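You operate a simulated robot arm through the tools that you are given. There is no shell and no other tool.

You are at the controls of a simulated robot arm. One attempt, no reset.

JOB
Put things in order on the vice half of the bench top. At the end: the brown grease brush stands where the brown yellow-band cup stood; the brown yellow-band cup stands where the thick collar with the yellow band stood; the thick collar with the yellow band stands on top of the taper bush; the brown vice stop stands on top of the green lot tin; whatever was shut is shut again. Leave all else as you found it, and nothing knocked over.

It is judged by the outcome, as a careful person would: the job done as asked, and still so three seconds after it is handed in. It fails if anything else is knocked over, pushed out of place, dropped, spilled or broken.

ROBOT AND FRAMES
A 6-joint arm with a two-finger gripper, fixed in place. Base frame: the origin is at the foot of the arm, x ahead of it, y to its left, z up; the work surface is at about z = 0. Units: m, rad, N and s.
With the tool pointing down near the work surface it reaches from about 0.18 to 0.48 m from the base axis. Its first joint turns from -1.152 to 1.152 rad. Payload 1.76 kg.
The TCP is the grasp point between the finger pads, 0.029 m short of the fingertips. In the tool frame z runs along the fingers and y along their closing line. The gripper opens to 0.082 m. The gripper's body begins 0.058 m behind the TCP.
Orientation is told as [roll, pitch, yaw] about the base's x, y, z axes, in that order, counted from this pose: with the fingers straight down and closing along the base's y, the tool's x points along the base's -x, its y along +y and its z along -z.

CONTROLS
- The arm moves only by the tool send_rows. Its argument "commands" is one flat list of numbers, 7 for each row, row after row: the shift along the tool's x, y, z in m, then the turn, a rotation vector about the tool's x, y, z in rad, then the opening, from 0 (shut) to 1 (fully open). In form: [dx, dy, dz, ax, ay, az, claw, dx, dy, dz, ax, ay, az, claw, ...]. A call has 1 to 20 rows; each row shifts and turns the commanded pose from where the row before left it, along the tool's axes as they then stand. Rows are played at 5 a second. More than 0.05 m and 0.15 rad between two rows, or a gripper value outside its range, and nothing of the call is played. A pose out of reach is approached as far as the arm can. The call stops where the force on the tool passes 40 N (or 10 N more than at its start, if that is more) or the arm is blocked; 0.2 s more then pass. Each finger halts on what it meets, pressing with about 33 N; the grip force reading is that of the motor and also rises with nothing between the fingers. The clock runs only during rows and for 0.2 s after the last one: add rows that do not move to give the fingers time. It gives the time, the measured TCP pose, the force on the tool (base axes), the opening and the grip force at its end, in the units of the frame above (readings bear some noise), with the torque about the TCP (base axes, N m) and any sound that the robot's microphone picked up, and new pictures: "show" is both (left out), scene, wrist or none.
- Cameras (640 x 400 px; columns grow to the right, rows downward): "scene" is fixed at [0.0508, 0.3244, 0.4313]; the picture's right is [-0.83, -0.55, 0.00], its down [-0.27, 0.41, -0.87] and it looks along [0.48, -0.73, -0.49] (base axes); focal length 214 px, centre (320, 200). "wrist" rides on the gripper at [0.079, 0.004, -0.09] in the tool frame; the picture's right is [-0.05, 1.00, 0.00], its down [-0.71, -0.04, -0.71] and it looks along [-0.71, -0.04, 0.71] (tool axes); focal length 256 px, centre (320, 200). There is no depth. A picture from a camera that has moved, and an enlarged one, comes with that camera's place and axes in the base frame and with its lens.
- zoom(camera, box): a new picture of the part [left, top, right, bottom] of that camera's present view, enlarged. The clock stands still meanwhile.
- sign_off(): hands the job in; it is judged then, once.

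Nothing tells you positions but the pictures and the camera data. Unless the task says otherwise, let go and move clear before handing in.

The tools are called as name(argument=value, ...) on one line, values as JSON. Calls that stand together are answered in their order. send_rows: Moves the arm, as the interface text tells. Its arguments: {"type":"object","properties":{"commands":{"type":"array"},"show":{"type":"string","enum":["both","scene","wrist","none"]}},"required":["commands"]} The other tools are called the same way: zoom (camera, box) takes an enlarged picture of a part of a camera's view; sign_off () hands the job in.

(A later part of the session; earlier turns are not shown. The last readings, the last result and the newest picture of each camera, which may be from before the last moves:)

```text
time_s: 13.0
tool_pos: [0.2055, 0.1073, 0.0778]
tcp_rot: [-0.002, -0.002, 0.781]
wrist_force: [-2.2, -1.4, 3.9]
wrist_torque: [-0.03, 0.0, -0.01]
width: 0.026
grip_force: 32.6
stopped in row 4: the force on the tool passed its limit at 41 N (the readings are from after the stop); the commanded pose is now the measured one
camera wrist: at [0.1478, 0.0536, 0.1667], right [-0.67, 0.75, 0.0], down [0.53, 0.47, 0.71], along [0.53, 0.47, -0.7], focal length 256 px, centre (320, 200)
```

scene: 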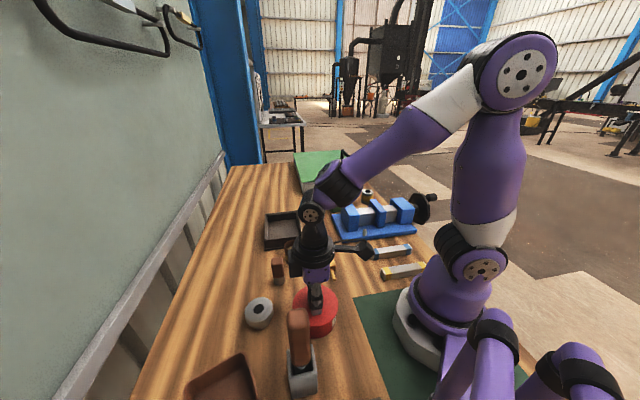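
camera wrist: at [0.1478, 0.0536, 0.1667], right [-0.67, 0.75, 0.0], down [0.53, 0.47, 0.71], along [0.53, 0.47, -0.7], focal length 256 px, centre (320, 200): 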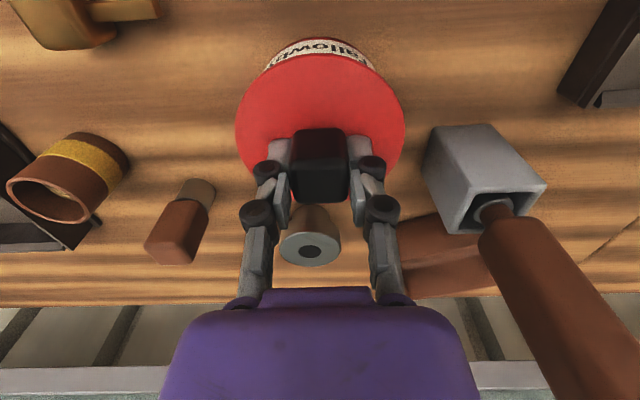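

The knob is gripped at 26 mm. Now I'll lift a little at a time and watch the force.

send_rows(commands=[0, 0, -0.004, 0, 0, 0, 0.15, 0, 0, -0.004, 0, 0, 0, 0.15, 0, 0, -0.004, 0, 0, 0, 0.15])

zoom(camera="scene", box=[270, 260, 350, 345])

```text
time_s: 13.8
tool_pos: [0.2073, 0.108, 0.0889]
tcp_rot: [0.0, -0.002, 0.782]
wrist_force: [0.0, 1.1, 0.3]
wrist_torque: [-0.04, -0.01, 0.02]
width: 0.0259
grip_force: 33.2
camera wrist: at [0.148, 0.0534, 0.1782], right [-0.67, 0.75, 0.0], down [0.53, 0.47, 0.71], along [0.53, 0.47, -0.7], focal length 256 px, centre (320, 200)
```

scene: 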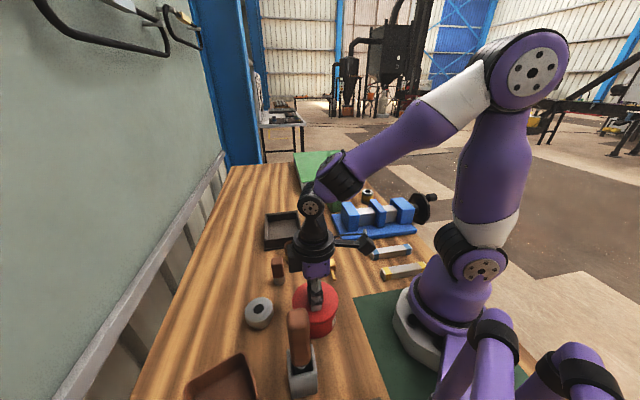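
wrist: 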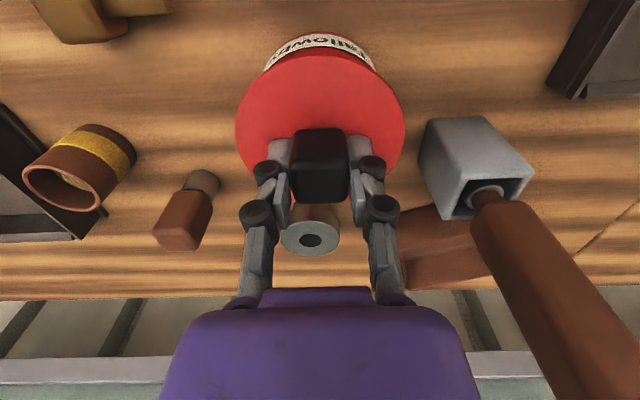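

```text
4.71 times, centred on (310, 302) of scene
camera zoom: at [0.0508, 0.3244, 0.4313], right [-0.83, -0.55, 0.0], down [-0.27, 0.41, -0.87], along [0.48, -0.73, -0.49], focal length 1009 px, centre (367, -282)
```

zoom: 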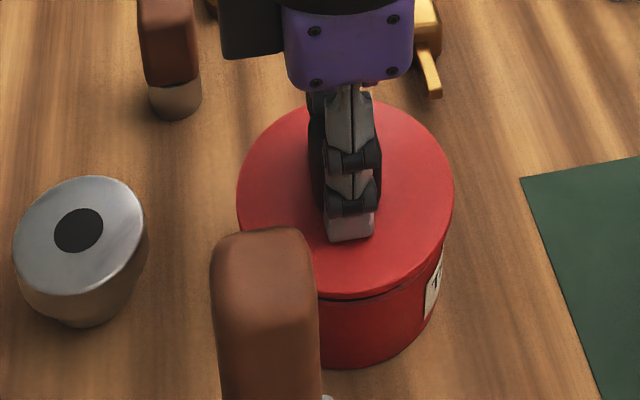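

A dark gap has opened between lid and pot, so it is a lift-off lid. I'll raise it further and shift it aside enough to see inside.

send_rows(commands=[0, 0, -0.01, 0, 0, 0, 0.15, 0, 0, -0.02, 0, 0, 0, 0.15, 0, 0, -0.03, 0, 0, 0, 0.15, 0, 0, -0.03, 0, 0, 0, 0.15, 0, 0, 0, 0, 0, 0, 0.15])

zoom(camera="scene", box=[260, 240, 370, 345])

```text
time_s: 15.0
tool_pos: [0.2065, 0.1068, 0.1802]
tcp_rot: [0.0, -0.003, 0.781]
wrist_force: [0.6, 0.3, -1.0]
wrist_torque: [0.03, -0.02, -0.01]
width: 0.0262
grip_force: 32.6
camera wrist: at [0.148, 0.053, 0.2693], right [-0.67, 0.75, 0.0], down [0.53, 0.47, 0.71], along [0.53, 0.47, -0.7], focal length 256 px, centre (320, 200)
```

scene: 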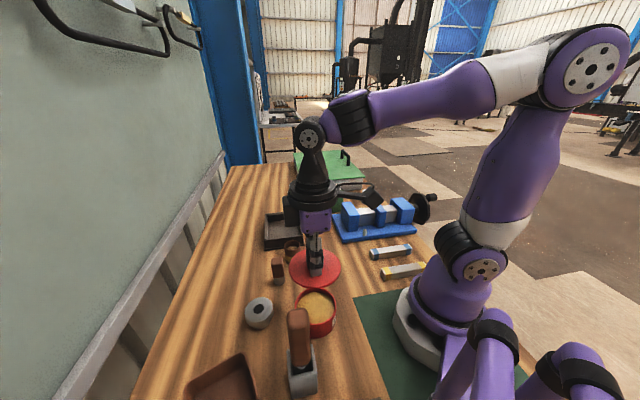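
wrist: 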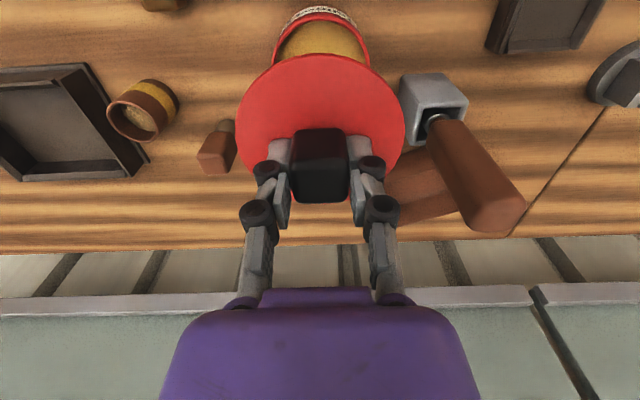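

```text
3.81 times, centred on (315, 292) of scene
camera zoom: at [0.0507, 0.3244, 0.4313], right [-0.83, -0.55, 0.0], down [-0.27, 0.41, -0.87], along [0.48, -0.73, -0.49], focal length 817 px, centre (339, -152)
```

zoom: 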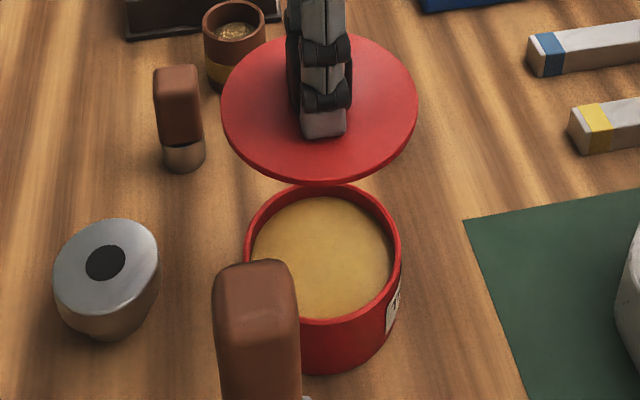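

The pot only holds grease, with nothing else in it, so I'll put its lid straight back down. That leaves the handle in the holder beside the grease pot as the likely grease brush.

send_rows(commands=[0, 0, 0.03, 0, 0, 0, 0.15, 0, 0, 0.03, 0, 0, 0, 0.15, 0, 0, 0.02, 0, 0, 0, 0.15, 0, 0, 0.01, 0, 0, 0, 0.15, 0, 0, 0.005, 0, 0, 0, 0.15, 0, 0, 0, 0, 0, 0, 0.15], show="none")

zoom(camera="scene", box=[270, 260, 350, 345])

zoom(camera="wrist", box=[220, 20, 420, 210])

```text
time_s: 16.4
tool_pos: [0.2065, 0.1077, 0.0846]
tcp_rot: [0.0, -0.004, 0.78]
wrist_force: [0.2, -0.7, 0.0]
wrist_torque: [0.0, 0.01, 0.0]
width: 0.026
grip_force: 33.2
```

```text
4.71 times, centred on (310, 302) of scene
camera zoom: at [0.0508, 0.3244, 0.4313], right [-0.83, -0.55, 0.0], down [-0.27, 0.41, -0.87], along [0.48, -0.73, -0.49], focal length 1009 px, centre (367, -282)
```

zoom: 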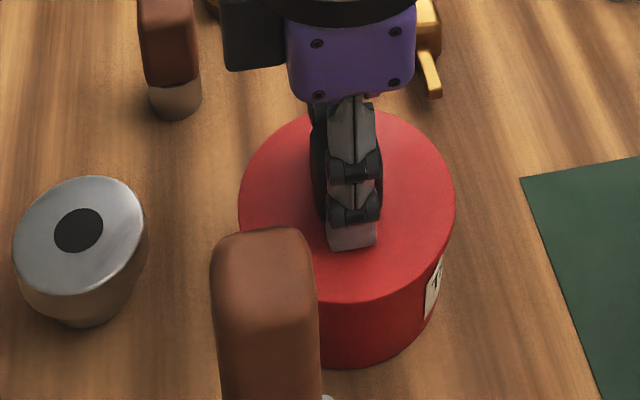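

```text
2.11 times, centred on (320, 115) of wrist
camera zoom: at [0.1469, 0.0537, 0.1734], right [-0.67, 0.75, 0.0], down [0.53, 0.47, 0.71], along [0.53, 0.47, -0.7], focal length 539 px, centre (320, 379)
```

zoom: 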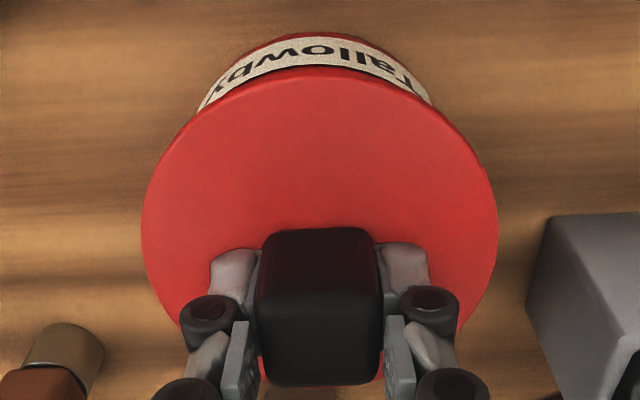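

send_rows(commands=[0, 0, 0.004, 0, 0, 0, 0.15, 0, 0, 0.002, 0, 0, 0, 0.15, 0, 0, 0, 0, 0, 0, 0.15], show="none")

zoom(camera="scene", box=[270, 260, 350, 345])

```text
time_s: 17.2
tool_pos: [0.207, 0.1078, 0.0785]
tcp_rot: [0.0, -0.003, 0.782]
wrist_force: [-1.2, -0.3, 0.0]
wrist_torque: [0.01, 0.07, 0.04]
width: 0.0261
grip_force: 32.7
```

```text
4.71 times, centred on (310, 302) of scene
camera zoom: at [0.0508, 0.3244, 0.4313], right [-0.83, -0.55, 0.0], down [-0.27, 0.41, -0.87], along [0.48, -0.73, -0.49], focal length 1009 px, centre (367, -282)
```

zoom: 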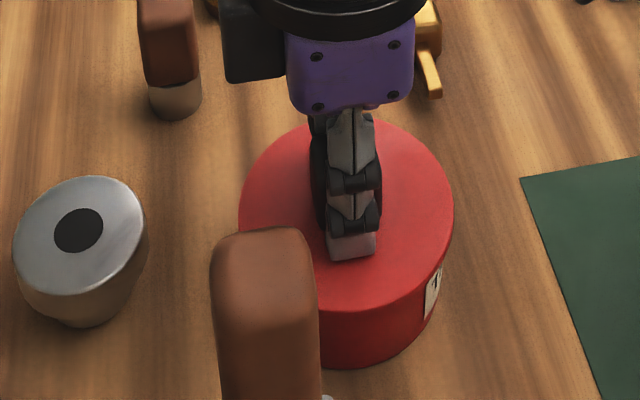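

send_rows(commands=[0, 0, 0.001, 0, 0, 0, 0.15, 0, 0, 0.001, 0, 0, 0, 0.15, 0, 0, 0, 0, 0, 0, 0.15], show="none")

zoom(camera="scene", box=[270, 260, 350, 345])

zoom(camera="wrist", box=[220, 20, 420, 210])

```text
time_s: 17.8
tool_pos: [0.206, 0.1074, 0.0769]
tcp_rot: [0.001, -0.003, 0.783]
wrist_force: [-2.4, -1.5, 3.5]
wrist_torque: [-0.03, 0.01, 0.0]
width: 0.026
grip_force: 33.5
stopped in row 3: the force on the tool passed its limit at 44 N (the readings are from after the stop); the commanded pose is now the measured one
```

```text
4.71 times, centred on (310, 302) of scene
camera zoom: at [0.0508, 0.3244, 0.4313], right [-0.83, -0.55, 0.0], down [-0.27, 0.41, -0.87], along [0.48, -0.73, -0.49], focal length 1009 px, centre (367, -282)
```

zoom: 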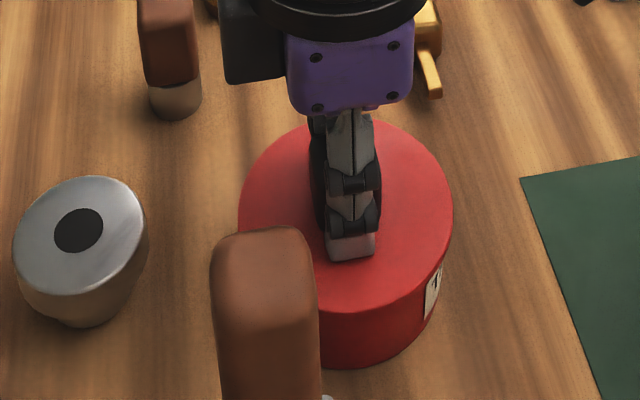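

```text
2.11 times, centred on (320, 115) of wrist
camera zoom: at [0.1475, 0.0537, 0.1667], right [-0.67, 0.75, 0.0], down [0.53, 0.47, 0.71], along [0.53, 0.47, -0.7], focal length 539 px, centre (320, 379)
```

zoom: 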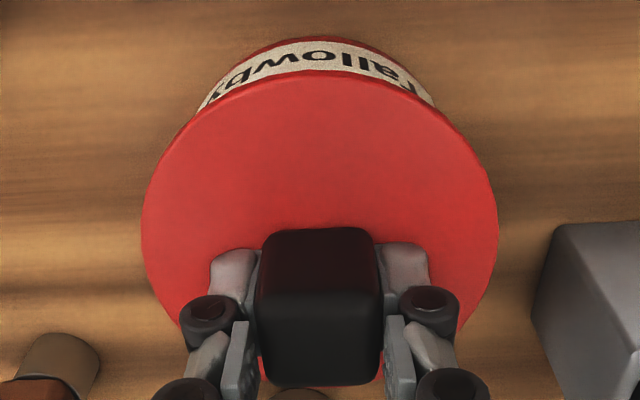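

The lid is seated back with the pot unmoved. I'll release it and rise clear.

send_rows(commands=[0, 0, 0, 0, 0, 0, 0.4, 0, 0, 0, 0, 0, 0, 0.7, 0, 0, 0, 0, 0, 0, 1, 0, 0, -0.03, 0, 0, 0, 1, 0, 0, -0.04, 0, 0, 0, 1, 0, 0, -0.04, 0, 0, 0, 1, 0, 0, -0.04, 0, 0, 0, 1, 0, 0, 0, 0, 0, 0, 1])

zoom(camera="scene", box=[260, 260, 360, 345])

zoom(camera="wrist", box=[380, 40, 540, 180])

```text
time_s: 19.6
tool_pos: [0.2074, 0.1071, 0.2276]
tcp_rot: [-0.001, -0.004, 0.782]
wrist_force: [-0.5, 0.1, 0.2]
wrist_torque: [-0.02, -0.01, -0.03]
width: 0.082
grip_force: 0.1
camera wrist: at [0.1479, 0.0529, 0.3171], right [-0.67, 0.75, 0.0], down [0.53, 0.47, 0.71], along [0.53, 0.47, -0.7], focal length 256 px, centre (320, 200)
```

scene: 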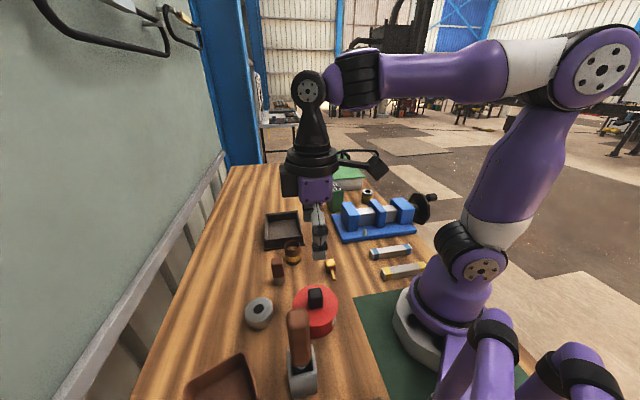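
wrist: 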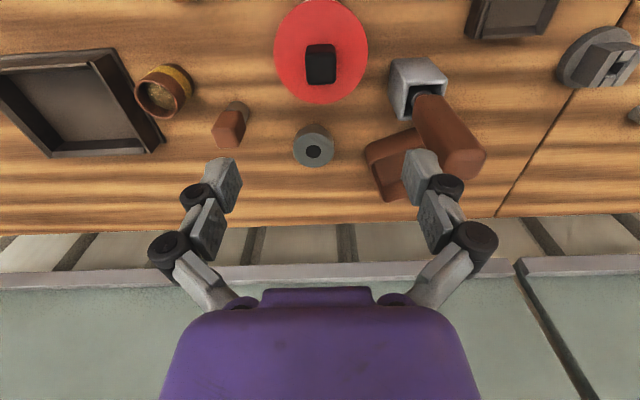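

```text
4.71 times, centred on (310, 302) of scene
camera zoom: at [0.0507, 0.3244, 0.4313], right [-0.83, -0.55, 0.0], down [-0.27, 0.41, -0.87], along [0.48, -0.73, -0.49], focal length 1009 px, centre (367, -282)
```

zoom: 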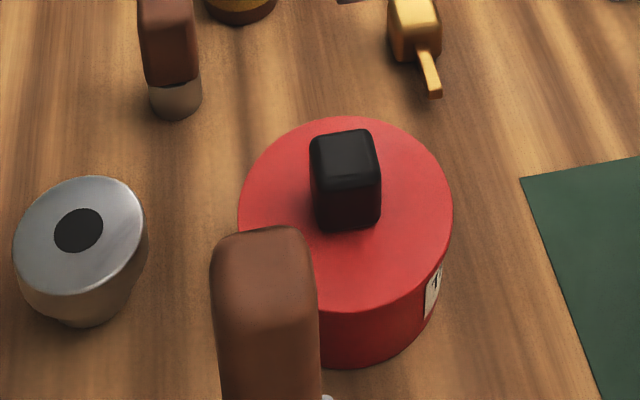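

```text
2.86 times, centred on (460, 110) of wrist
camera zoom: at [0.1479, 0.0529, 0.3171], right [-0.67, 0.75, 0.0], down [0.53, 0.47, 0.71], along [0.53, 0.47, -0.7], focal length 731 px, centre (-80, 457)
```

zoom: 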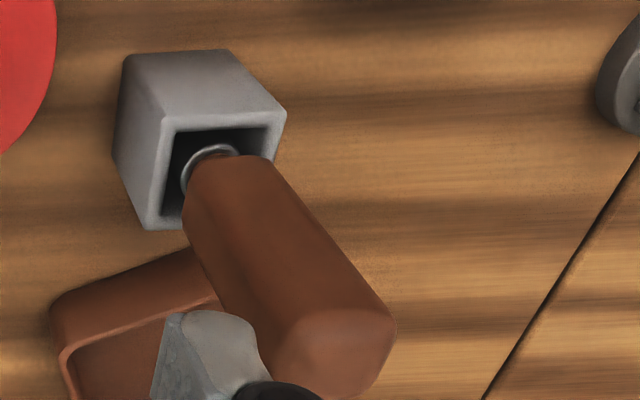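

The grease pot is shut again and unmoved. To settle what a "grease brush" and a "vice stop" look like here, I'll raise the arm and look toward the other bench half for comparison (without touching it).

send_rows(commands=[0, 0, -0.04, 0, 0, -0.15, 1, 0, 0, -0.04, 0, 0, -0.15, 1, 0, 0, 0, 0, 0, -0.15, 1, 0, 0, 0, 0, 0, -0.15, 1, 0, 0, 0, 0, 0, -0.15, 1, 0, 0, 0, 0, 0, -0.15, 1, 0, 0, 0, 0, 0, -0.15, 1, 0, 0, 0, 0, 0, -0.15, 1, 0, 0, 0, 0, 0, -0.15, 1], show="wrist")

zoom(camera="wrist", box=[320, 60, 560, 210])

```text
time_s: 21.6
tool_pos: [0.2058, 0.1066, 0.3065]
tcp_rot: [-0.004, -0.004, 2.134]
wrist_force: [-0.4, -0.2, -0.2]
wrist_torque: [0.01, 0.01, 0.01]
width: 0.0819
grip_force: 0.0
camera wrist: at [0.2449, 0.0365, 0.3967], right [-0.87, -0.49, 0.0], down [-0.35, 0.61, 0.71], along [-0.34, 0.62, -0.71], focal length 256 px, centre (320, 200)
```

wrist: 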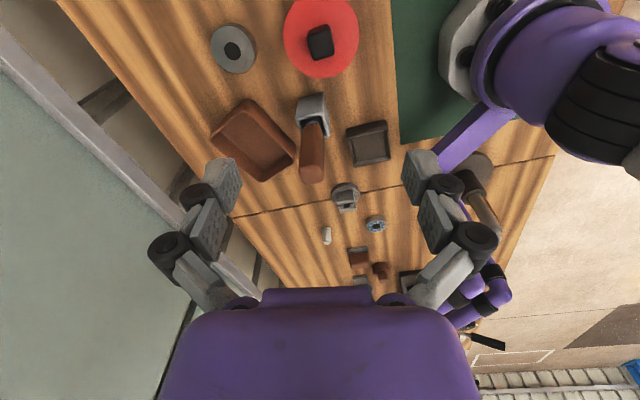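

```text
2.67 times, centred on (440, 135) of wrist
camera zoom: at [0.2449, 0.0365, 0.3967], right [-0.87, -0.49, 0.0], down [-0.35, 0.61, 0.71], along [-0.34, 0.62, -0.71], focal length 683 px, centre (0, 373)
```

zoom: 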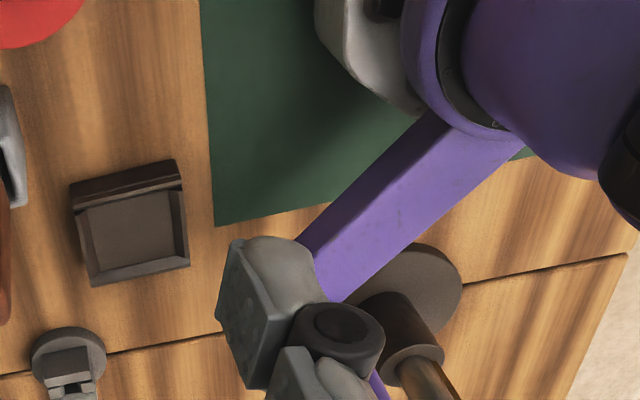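

zoom(camera="wrist", box=[300, 170, 420, 290])

zoom(camera="wrist", box=[200, 80, 340, 190])

zoom(camera="wrist", box=[335, 235, 400, 290])

```text
3.33 times, centred on (360, 230) of wrist
camera zoom: at [0.2449, 0.0365, 0.3967], right [-0.87, -0.49, 0.0], down [-0.35, 0.61, 0.71], along [-0.34, 0.62, -0.71], focal length 853 px, centre (187, 100)
```

zoom: 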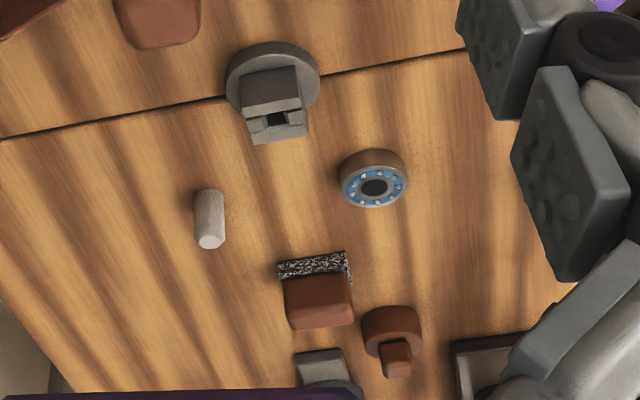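

```text
3.64 times, centred on (270, 135) of wrist
camera zoom: at [0.2449, 0.0365, 0.3967], right [-0.87, -0.49, 0.0], down [-0.35, 0.61, 0.71], along [-0.34, 0.62, -0.71], focal length 931 px, centre (502, 436)
```

zoom: 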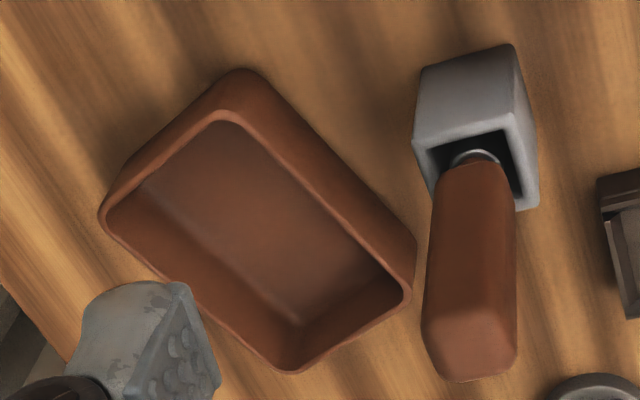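

```text
7.27 times, centred on (368, 262) of wrist
camera zoom: at [0.2449, 0.0365, 0.3967], right [-0.87, -0.49, 0.0], down [-0.35, 0.61, 0.71], along [-0.34, 0.62, -0.71], focal length 1862 px, centre (-26, -254)
```

zoom: 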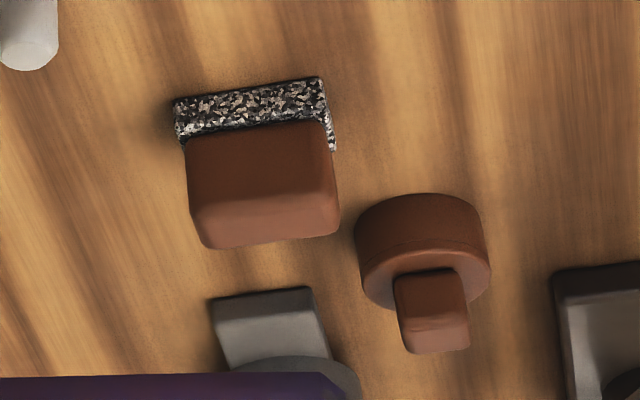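

The other half has a brush with speckled bristles and lidded brown pots, none matching my small steel-peg block. Before deciding, I'll check the vice side for anything brown hidden behind the vice or tin.

send_rows(commands=[0, 0, 0, 0, 0, 0.15, 1, 0, 0, 0, 0, 0, 0.15, 1, 0, 0, 0, 0, 0, 0.15, 1, 0, 0, 0, 0, 0, 0.15, 1, 0, 0, 0, 0, 0, 0.15, 1, 0, 0, 0, 0, 0, 0.15, 1, 0, 0, 0, 0, 0, 0.15, 1, 0, 0, 0, 0, 0, 0.15, 1, 0, 0, 0, 0, 0, 0.15, 1, 0, 0, 0, 0, 0, 0.15, 1, 0, 0, 0, 0, 0, 0.15, 1, 0, 0, 0, 0, 0, 0.15, 1, 0, 0, 0, 0, 0, 0.15, 1, 0, 0, 0, 0, 0, 0.15, 1, 0, 0, 0, 0, 0, 0.034, 1, 0, -0.045, 0, 0, 0, 0, 1, 0, -0.045, 0, 0, 0, 0, 1, 0, -0.045, 0, 0, 0, 0, 1, 0, -0.045, 0, 0, 0, 0, 1], show="wrist")

send_rows(commands=[0, 0, 0, 0, 0, 0.15, 1, 0, 0, 0, 0, 0, 0.15, 1, 0, 0, 0, 0, 0, 0.15, 1, 0, 0, 0, 0, 0, 0.15, 1, 0, 0, 0, 0, 0, 0.15, 1], show="both")

```text
time_s: 25.6
tool_pos: [0.2053, -0.0746, 0.3074]
tcp_rot: [0.002, -0.002, -0.001]
wrist_force: [-0.2, -0.5, 1.0]
wrist_torque: [0.0, -0.01, -0.01]
width: 0.082
grip_force: 0.0
camera wrist: at [0.1257, -0.0706, 0.3965], right [0.05, 1.0, 0.0], down [0.7, -0.04, 0.71], along [0.71, -0.04, -0.71], focal length 256 px, centre (320, 200)
```

wrist: 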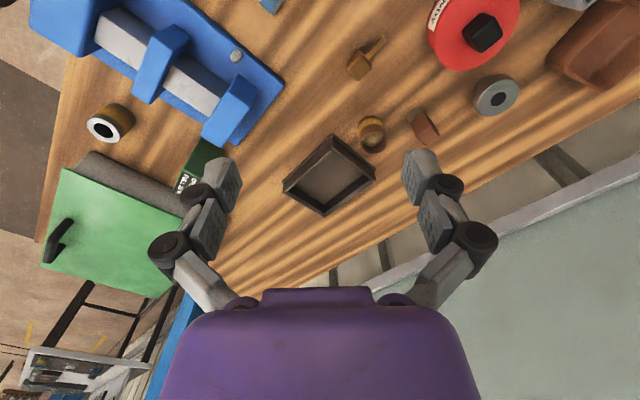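

```text
time_s: 26.8
tool_pos: [0.2062, -0.0735, 0.3067]
tcp_rot: [0.005, 0.0, -0.754]
wrist_force: [-0.1, -0.5, 0.3]
wrist_torque: [0.01, 0.01, -0.02]
width: 0.082
grip_force: 0.0
camera wrist: at [0.1509, -0.0167, 0.3965], right [0.72, 0.69, 0.0], down [0.49, -0.51, 0.71], along [0.49, -0.51, -0.71], focal length 256 px, centre (320, 200)
```

scene: 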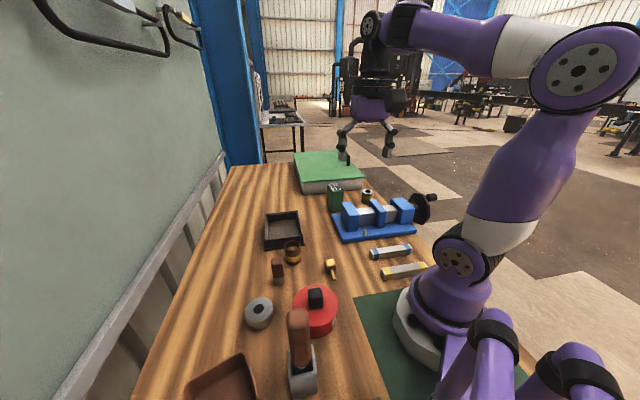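
wrist: 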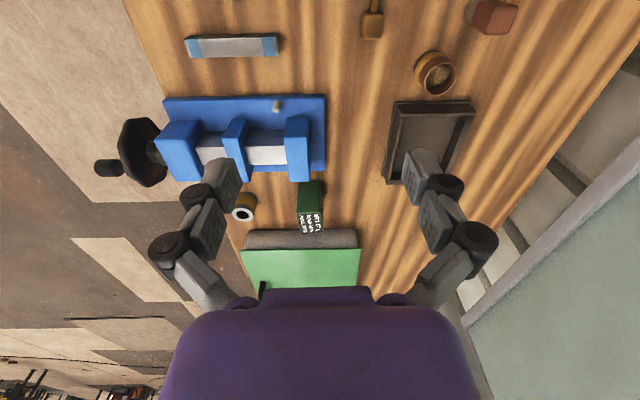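

zoom(camera="wrist", box=[90, 80, 340, 240])

zoom(camera="wrist", box=[220, 160, 340, 240])

zoom(camera="wrist", box=[330, 0, 530, 130])

```text
2.50 times, centred on (215, 160) of wrist
camera zoom: at [0.1509, -0.0167, 0.3965], right [0.72, 0.69, 0.0], down [0.49, -0.51, 0.71], along [0.49, -0.51, -0.71], focal length 640 px, centre (582, 300)
```

zoom: 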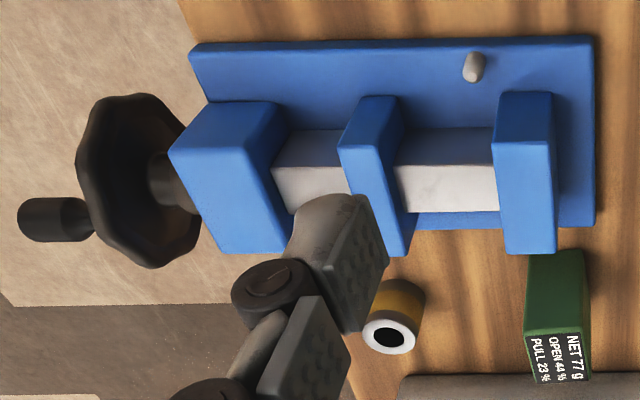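

```text
5.00 times, centred on (280, 200) of wrist
camera zoom: at [0.1509, -0.0167, 0.3965], right [0.72, 0.69, 0.0], down [0.49, -0.51, 0.71], along [0.49, -0.51, -0.71], focal length 1280 px, centre (520, 200)
```

zoom: 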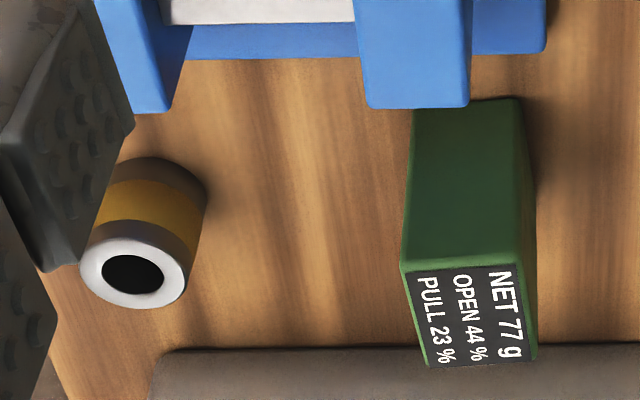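

```text
3.08 times, centred on (430, 65) of wrist
camera zoom: at [0.1509, -0.0167, 0.3965], right [0.72, 0.69, 0.0], down [0.49, -0.51, 0.71], along [0.49, -0.51, -0.71], focal length 788 px, centre (-18, 615)
```

zoom: 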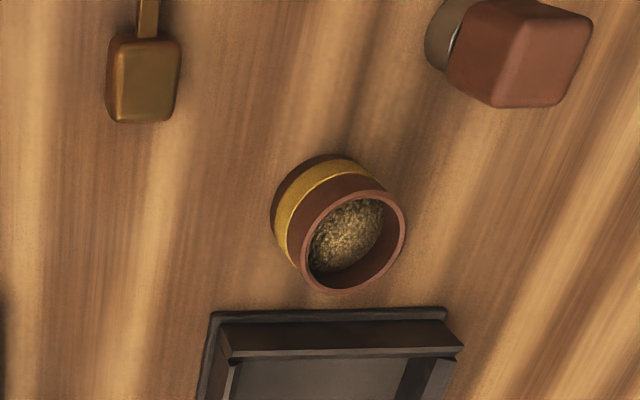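

Nothing brown is hidden around the vice, so by elimination the brown brush is the handle in the holder and the brown stop is the small block on a steel peg; I'll verify when I lift them. Now I'll test the reach toward the thick collar (about (0.31, -0.415)), staying well above the vice.

send_rows(commands=[-0.0389, -0.0222, 0.0125, 0, 0, 0, 1, -0.0389, -0.0222, 0.0125, 0, 0, 0, 1, -0.0389, -0.0222, 0.0125, 0, 0, 0, 1, -0.0389, -0.0222, 0.0125, 0, 0, 0, 1, -0.0389, -0.0222, 0.0125, 0, 0, 0, 1, -0.0389, -0.0222, 0.0125, 0, 0, 0, 1, 0, 0, 0, 0, 0, 0, 1])

```text
time_s: 28.4
tool_pos: [0.2805, -0.3263, 0.2284]
tcp_rot: [0.003, 0.002, -0.751]
wrist_force: [-0.1, 0.2, -0.5]
wrist_torque: [0.0, 0.01, 0.0]
width: 0.0822
grip_force: 0.2
out of reach, approached as far as the arm can: row 6
camera wrist: at [0.2269, -0.27, 0.318], right [0.72, 0.69, 0.0], down [0.49, -0.51, 0.71], along [0.49, -0.51, -0.71], focal length 256 px, centre (320, 200)
```

scene: 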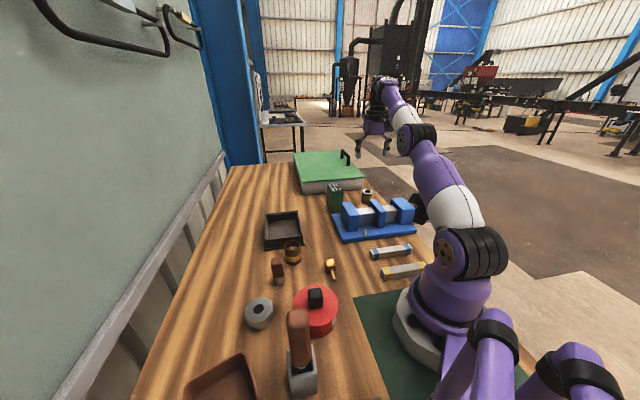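
wrist: 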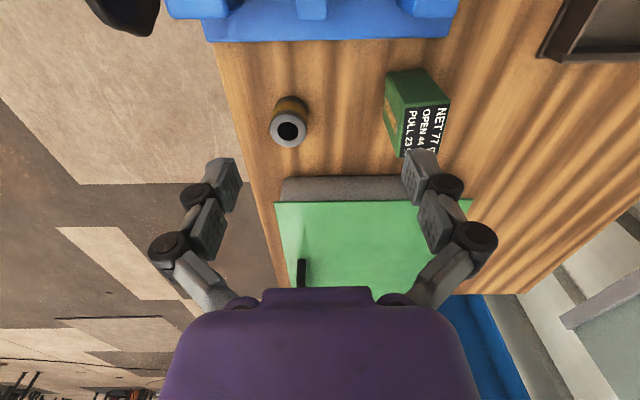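

The arm's tool-down reach at this height ends at r≈0.43, so the collar needs the tool tilted outward. This view is good for locating the collar and tin precisely, so I'll zoom in.

zoom(camera="wrist", box=[250, 80, 330, 160])

zoom(camera="wrist", box=[370, 50, 470, 170])

zoom(camera="wrist", box=[200, 0, 480, 120])

zoom(camera="scene", box=[320, 175, 440, 250])

```text
5.00 times, centred on (290, 120) of wrist
camera zoom: at [0.2269, -0.27, 0.318], right [0.72, 0.69, 0.0], down [0.49, -0.51, 0.71], along [0.49, -0.51, -0.71], focal length 1280 px, centre (470, 600)
```

zoom: 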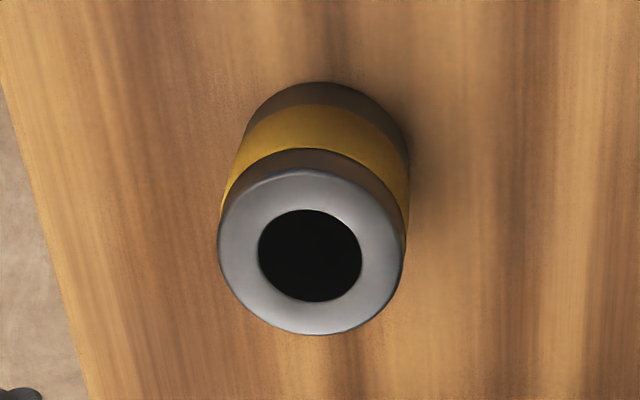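

```text
3.33 times, centred on (420, 110) of wrist
camera zoom: at [0.2269, -0.27, 0.318], right [0.72, 0.69, 0.0], down [0.49, -0.51, 0.71], along [0.49, -0.51, -0.71], focal length 853 px, centre (-13, 500)
```

zoom: 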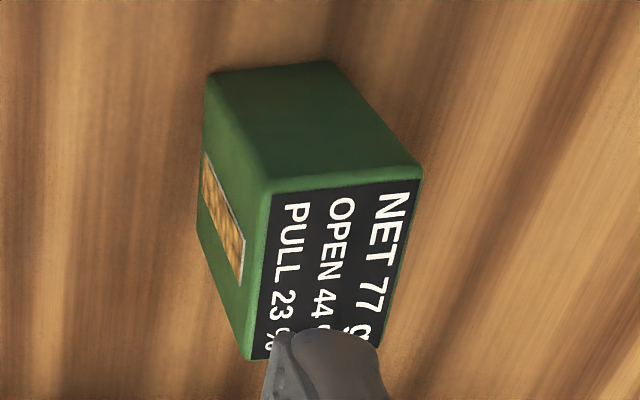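

```text
2.29 times, centred on (340, 60) of wrist
camera zoom: at [0.2269, -0.27, 0.318], right [0.72, 0.69, 0.0], down [0.49, -0.51, 0.71], along [0.49, -0.51, -0.71], focal length 585 px, centre (274, 520)
```

zoom: 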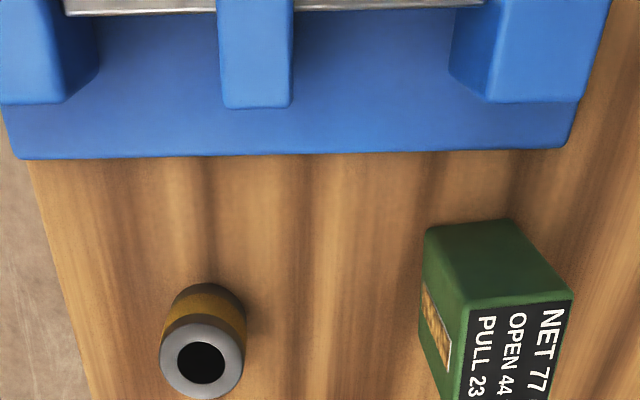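

```text
5.33 times, centred on (380, 212) of scene
camera zoom: at [0.0508, 0.3244, 0.4313], right [-0.83, -0.55, 0.0], down [-0.27, 0.41, -0.87], along [0.48, -0.73, -0.49], focal length 1144 px, centre (0, 133)
```

zoom: 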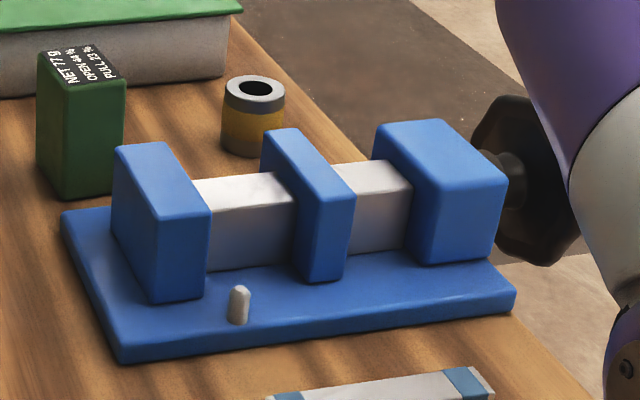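

The collar stands about (0.307, -0.406), roughly 47 mm tall and 44 mm wide; the tin is about (0.39, -0.29) and 88 mm tall. I'll tilt the tool about 15° outward and lower to a safe height short of the collar to check reach.

send_rows(commands=[0, 0, 0, 0, -0.13, 0, 1, 0, 0, 0, 0, -0.13, 0, 1, 0.0094, 0, 0.0354, 0, 0, 0, 1, 0.0094, 0, 0.0354, 0, 0, 0, 1, 0.0094, 0, 0.0354, 0, 0, 0, 1, 0, 0, 0, 0, 0, 0, 1])

```text
time_s: 29.8
tool_pos: [0.2781, -0.3295, 0.1162]
tcp_rot: [0.004, -0.261, -0.75]
wrist_force: [0.2, -0.6, -0.4]
wrist_torque: [0.02, 0.0, -0.02]
width: 0.0822
grip_force: 0.2
out of reach, approached as far as the arm can: row 1
camera wrist: at [0.2097, -0.2587, 0.1841], right [0.72, 0.7, 0.02], down [0.34, -0.37, 0.86], along [0.61, -0.62, -0.5], focal length 256 px, centre (320, 200)
```

scene: 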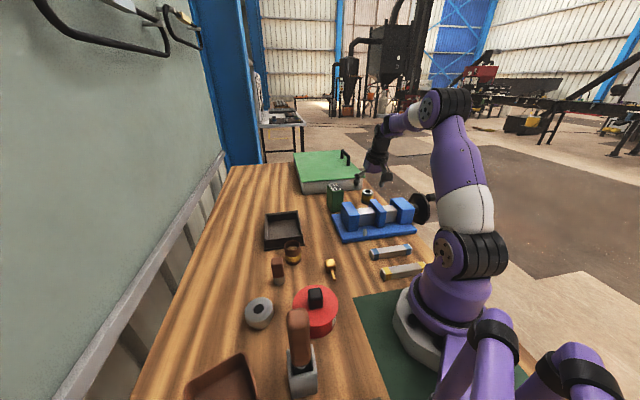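
wrist: 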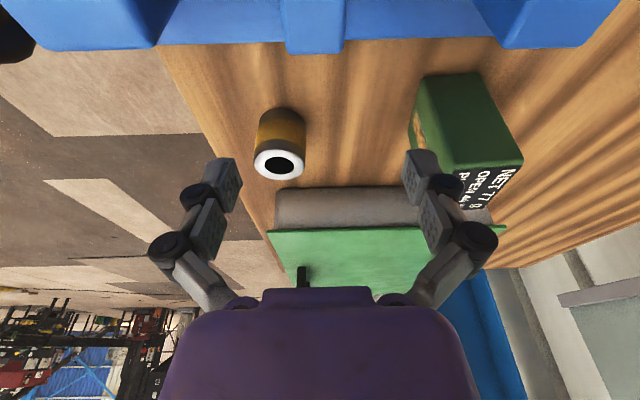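

zoom(camera="wrist", box=[230, 90, 330, 190])

```text
4.00 times, centred on (280, 140) of wrist
camera zoom: at [0.2097, -0.2587, 0.1841], right [0.72, 0.7, 0.02], down [0.34, -0.37, 0.86], along [0.61, -0.62, -0.5], focal length 1024 px, centre (480, 440)
```

zoom: 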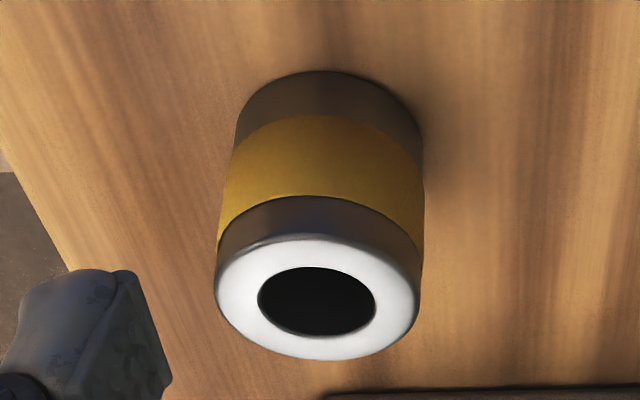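

The collar's centre comes out at (0.3065, -0.4065), height about 48 mm. I'll move over it, still above its top, and check alignment.

send_rows(commands=[-0.0354, -0.0185, 0.0095, 0, 0, 0, 1, -0.0354, -0.0185, 0.0095, 0, 0, 0, 1, 0.0052, 0, 0.0193, 0, 0, 0, 1, 0, 0, 0, 0, 0, 0, 1])

zoom(camera="wrist", box=[200, 90, 440, 240])

zoom(camera="scene", box=[310, 120, 450, 250])

```text
time_s: 30.8
tool_pos: [0.3081, -0.4059, 0.0974]
tcp_rot: [0.004, -0.26, -0.751]
wrist_force: [0.7, -1.0, -0.8]
wrist_torque: [0.01, -0.02, -0.02]
width: 0.082
grip_force: 0.1
camera wrist: at [0.2384, -0.3356, 0.1638], right [0.72, 0.7, 0.02], down [0.34, -0.37, 0.86], along [0.61, -0.61, -0.5], focal length 256 px, centre (320, 200)
```

scene: 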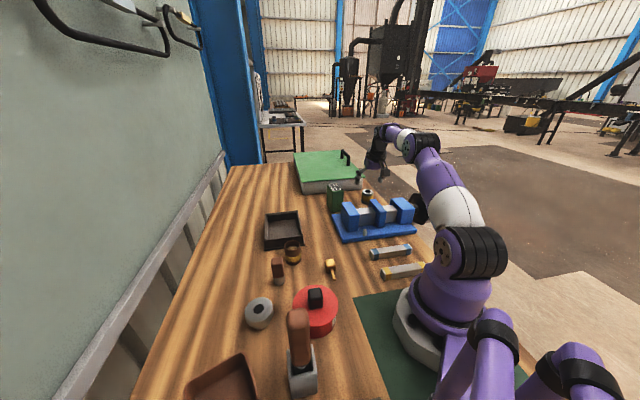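
wrist: 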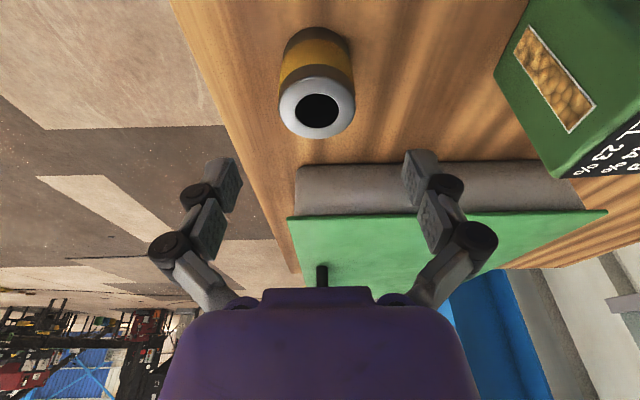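

```text
2.67 times, centred on (320, 165) of wrist
camera zoom: at [0.2384, -0.3356, 0.1638], right [0.72, 0.7, 0.02], down [0.34, -0.37, 0.86], along [0.61, -0.61, -0.5], focal length 683 px, centre (320, 293)
```

zoom: 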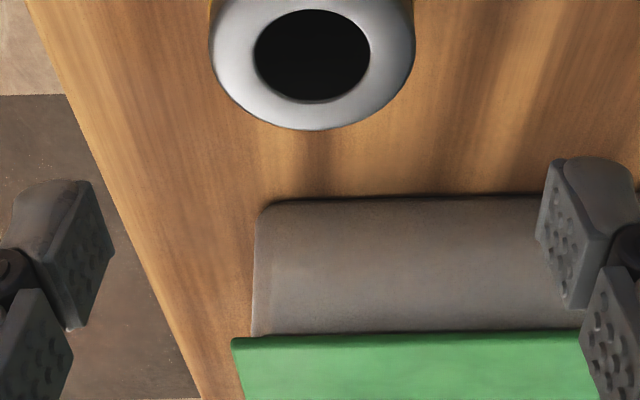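

```text
3.08 times, centred on (380, 185) of scene
camera zoom: at [0.0508, 0.3244, 0.4313], right [-0.83, -0.55, 0.0], down [-0.27, 0.41, -0.87], along [0.48, -0.73, -0.49], focal length 660 px, centre (135, 246)
```

zoom: 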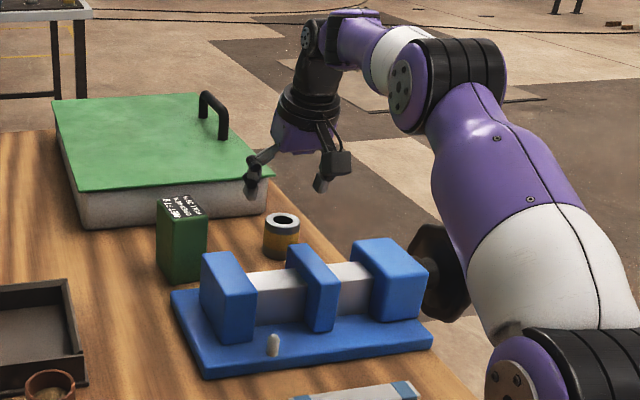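

The gripper is centred over the collar and clear of the vice, tin and chest. Descending to grip its upper half.

send_rows(commands=[0.0052, 0, 0.0193, 0, 0, 0, 1, 0.0039, 0, 0.0145, 0, 0, 0, 1, 0.0026, 0, 0.0097, 0, 0, 0, 1, 0, 0, 0, 0, 0, 0, 1])

zoom(camera="wrist", box=[200, 90, 440, 240])

zoom(camera="scene", box=[330, 140, 430, 240])

```text
time_s: 31.8
tool_pos: [0.3071, -0.4044, 0.0505]
tcp_rot: [0.003, -0.26, -0.752]
wrist_force: [-0.2, -0.2, 0.9]
wrist_torque: [0.01, -0.01, -0.01]
width: 0.0819
grip_force: 0.1
camera wrist: at [0.2379, -0.3352, 0.1185], right [0.72, 0.7, 0.02], down [0.34, -0.37, 0.86], along [0.61, -0.62, -0.5], focal length 256 px, centre (320, 200)
```

scene: 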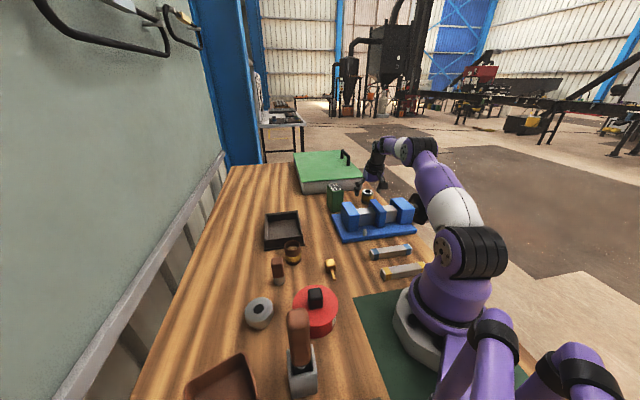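
wrist: 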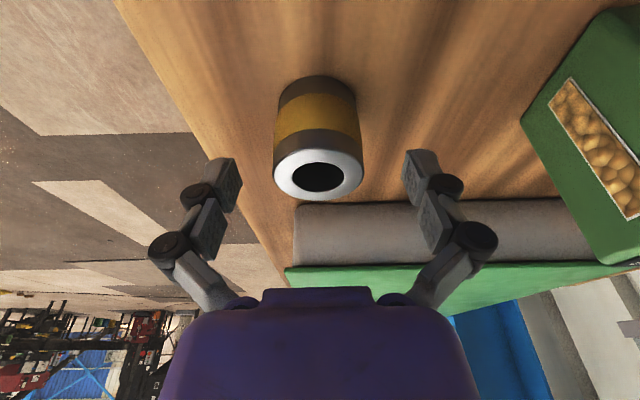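

```text
2.67 times, centred on (320, 165) of wrist
camera zoom: at [0.2379, -0.3352, 0.1185], right [0.72, 0.7, 0.02], down [0.34, -0.37, 0.86], along [0.61, -0.62, -0.5], focal length 683 px, centre (320, 293)
```

zoom: 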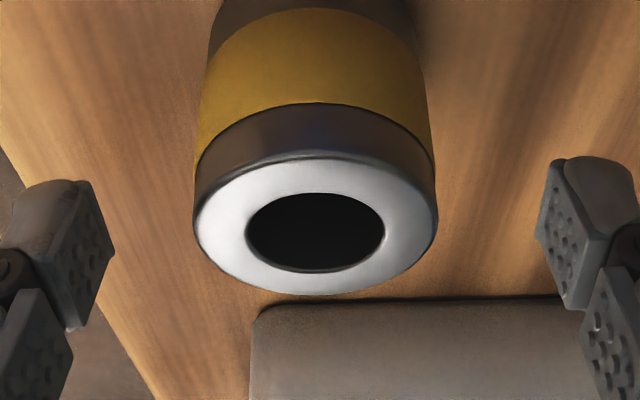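

```text
4.00 times, centred on (380, 190) of scene
camera zoom: at [0.0508, 0.3244, 0.4313], right [-0.83, -0.55, 0.0], down [-0.27, 0.41, -0.87], along [0.48, -0.73, -0.49], focal length 858 px, centre (80, 240)
```

zoom: 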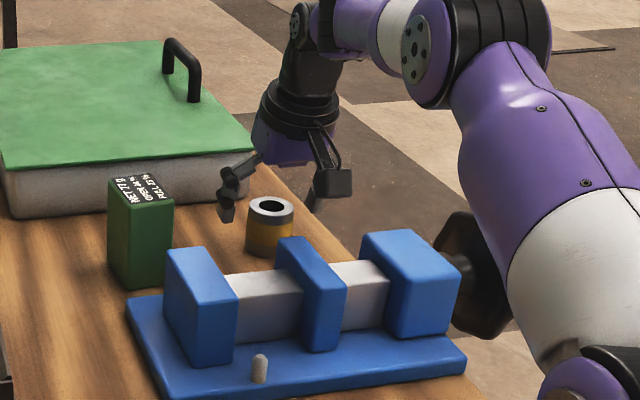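

The collar sits centred between the pads. Closing on it now.

send_rows(commands=[0, 0, 0, 0, 0, 0, 0.65, 0, 0, 0, 0, 0, 0, 0.5, 0, 0, 0, 0, 0, 0, 0.4, 0, 0, 0, 0, 0, 0, 0.4])

zoom(camera="wrist", box=[200, 90, 440, 240])

```text
time_s: 32.8
tool_pos: [0.3068, -0.4054, 0.0532]
tcp_rot: [0.002, -0.258, -0.752]
wrist_force: [-3.3, -1.0, 5.1]
wrist_torque: [-0.02, 0.15, 0.02]
width: 0.0431
grip_force: 33.3
camera wrist: at [0.2379, -0.3353, 0.119], right [0.72, 0.69, 0.02], down [0.34, -0.37, 0.86], along [0.61, -0.62, -0.5], focal length 256 px, centre (320, 200)
```

scene: 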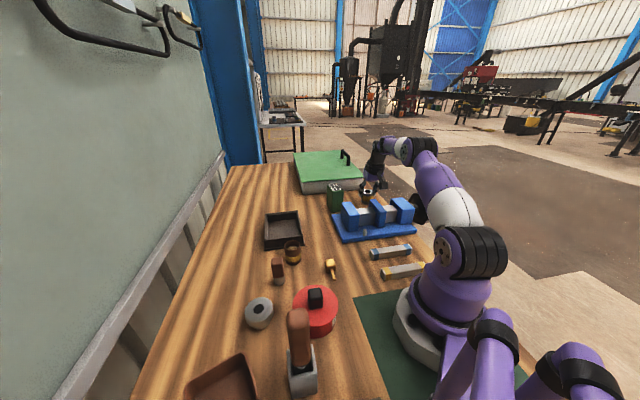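
wrist: 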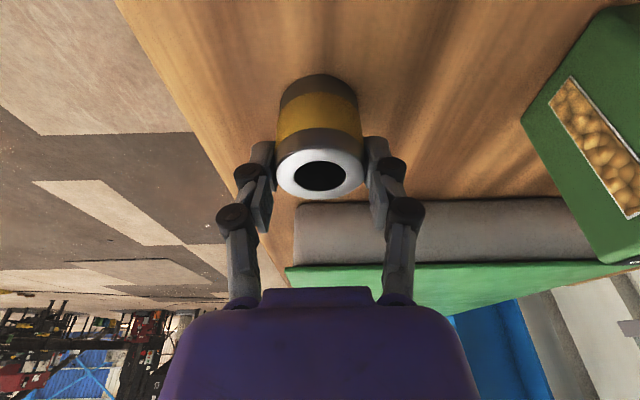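

```text
2.67 times, centred on (320, 165) of wrist
camera zoom: at [0.2379, -0.3353, 0.119], right [0.72, 0.69, 0.02], down [0.34, -0.37, 0.86], along [0.61, -0.62, -0.5], focal length 683 px, centre (320, 293)
```

zoom: 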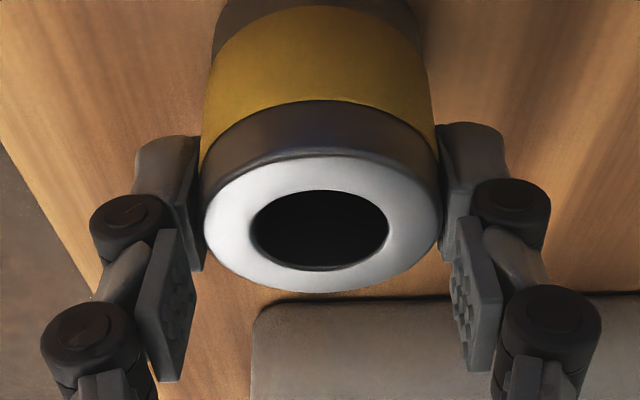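

The collar is gripped at 43 mm; its centre was at about (0.3065, -0.405). Lifting it straight up a little to check it comes away cleanly.

send_rows(commands=[-0.0026, 0, -0.0097, 0, 0, 0, 0.4, -0.0052, 0, -0.0193, 0, 0, 0, 0.4, -0.0052, 0, -0.0193, 0, 0, 0, 0.4, 0, 0, 0, 0, 0, 0, 0.4])

zoom(camera="scene", box=[330, 140, 430, 240])

```text
time_s: 33.8
tool_pos: [0.3066, -0.4059, 0.1037]
tcp_rot: [0.004, -0.259, -0.751]
wrist_force: [0.1, 0.0, -3.4]
wrist_torque: [0.01, -0.02, 0.01]
width: 0.043
grip_force: 32.9
camera wrist: at [0.2378, -0.3353, 0.1692], right [0.72, 0.7, 0.02], down [0.34, -0.37, 0.86], along [0.61, -0.62, -0.5], focal length 256 px, centre (320, 200)
```

scene: 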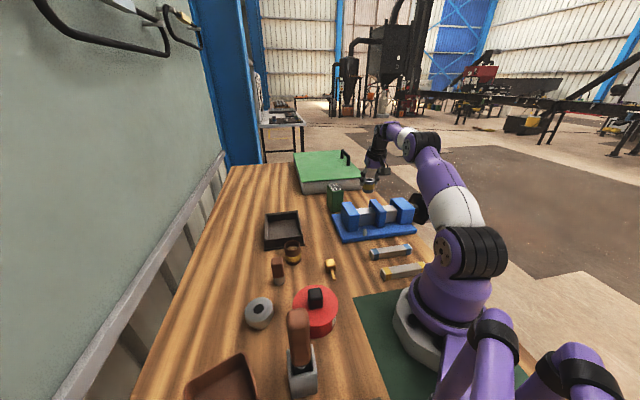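
wrist: 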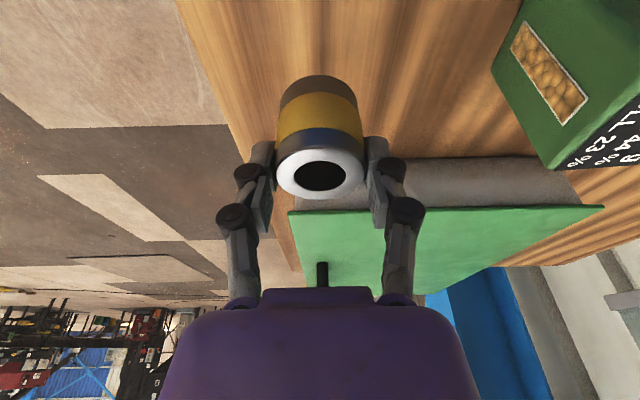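

```text
4.00 times, centred on (380, 190) of scene
camera zoom: at [0.0508, 0.3244, 0.4313], right [-0.83, -0.55, 0.0], down [-0.27, 0.41, -0.87], along [0.48, -0.73, -0.49], focal length 858 px, centre (80, 240)
```

zoom: 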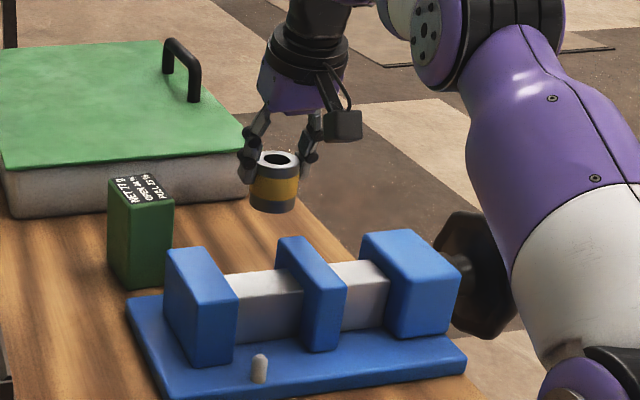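

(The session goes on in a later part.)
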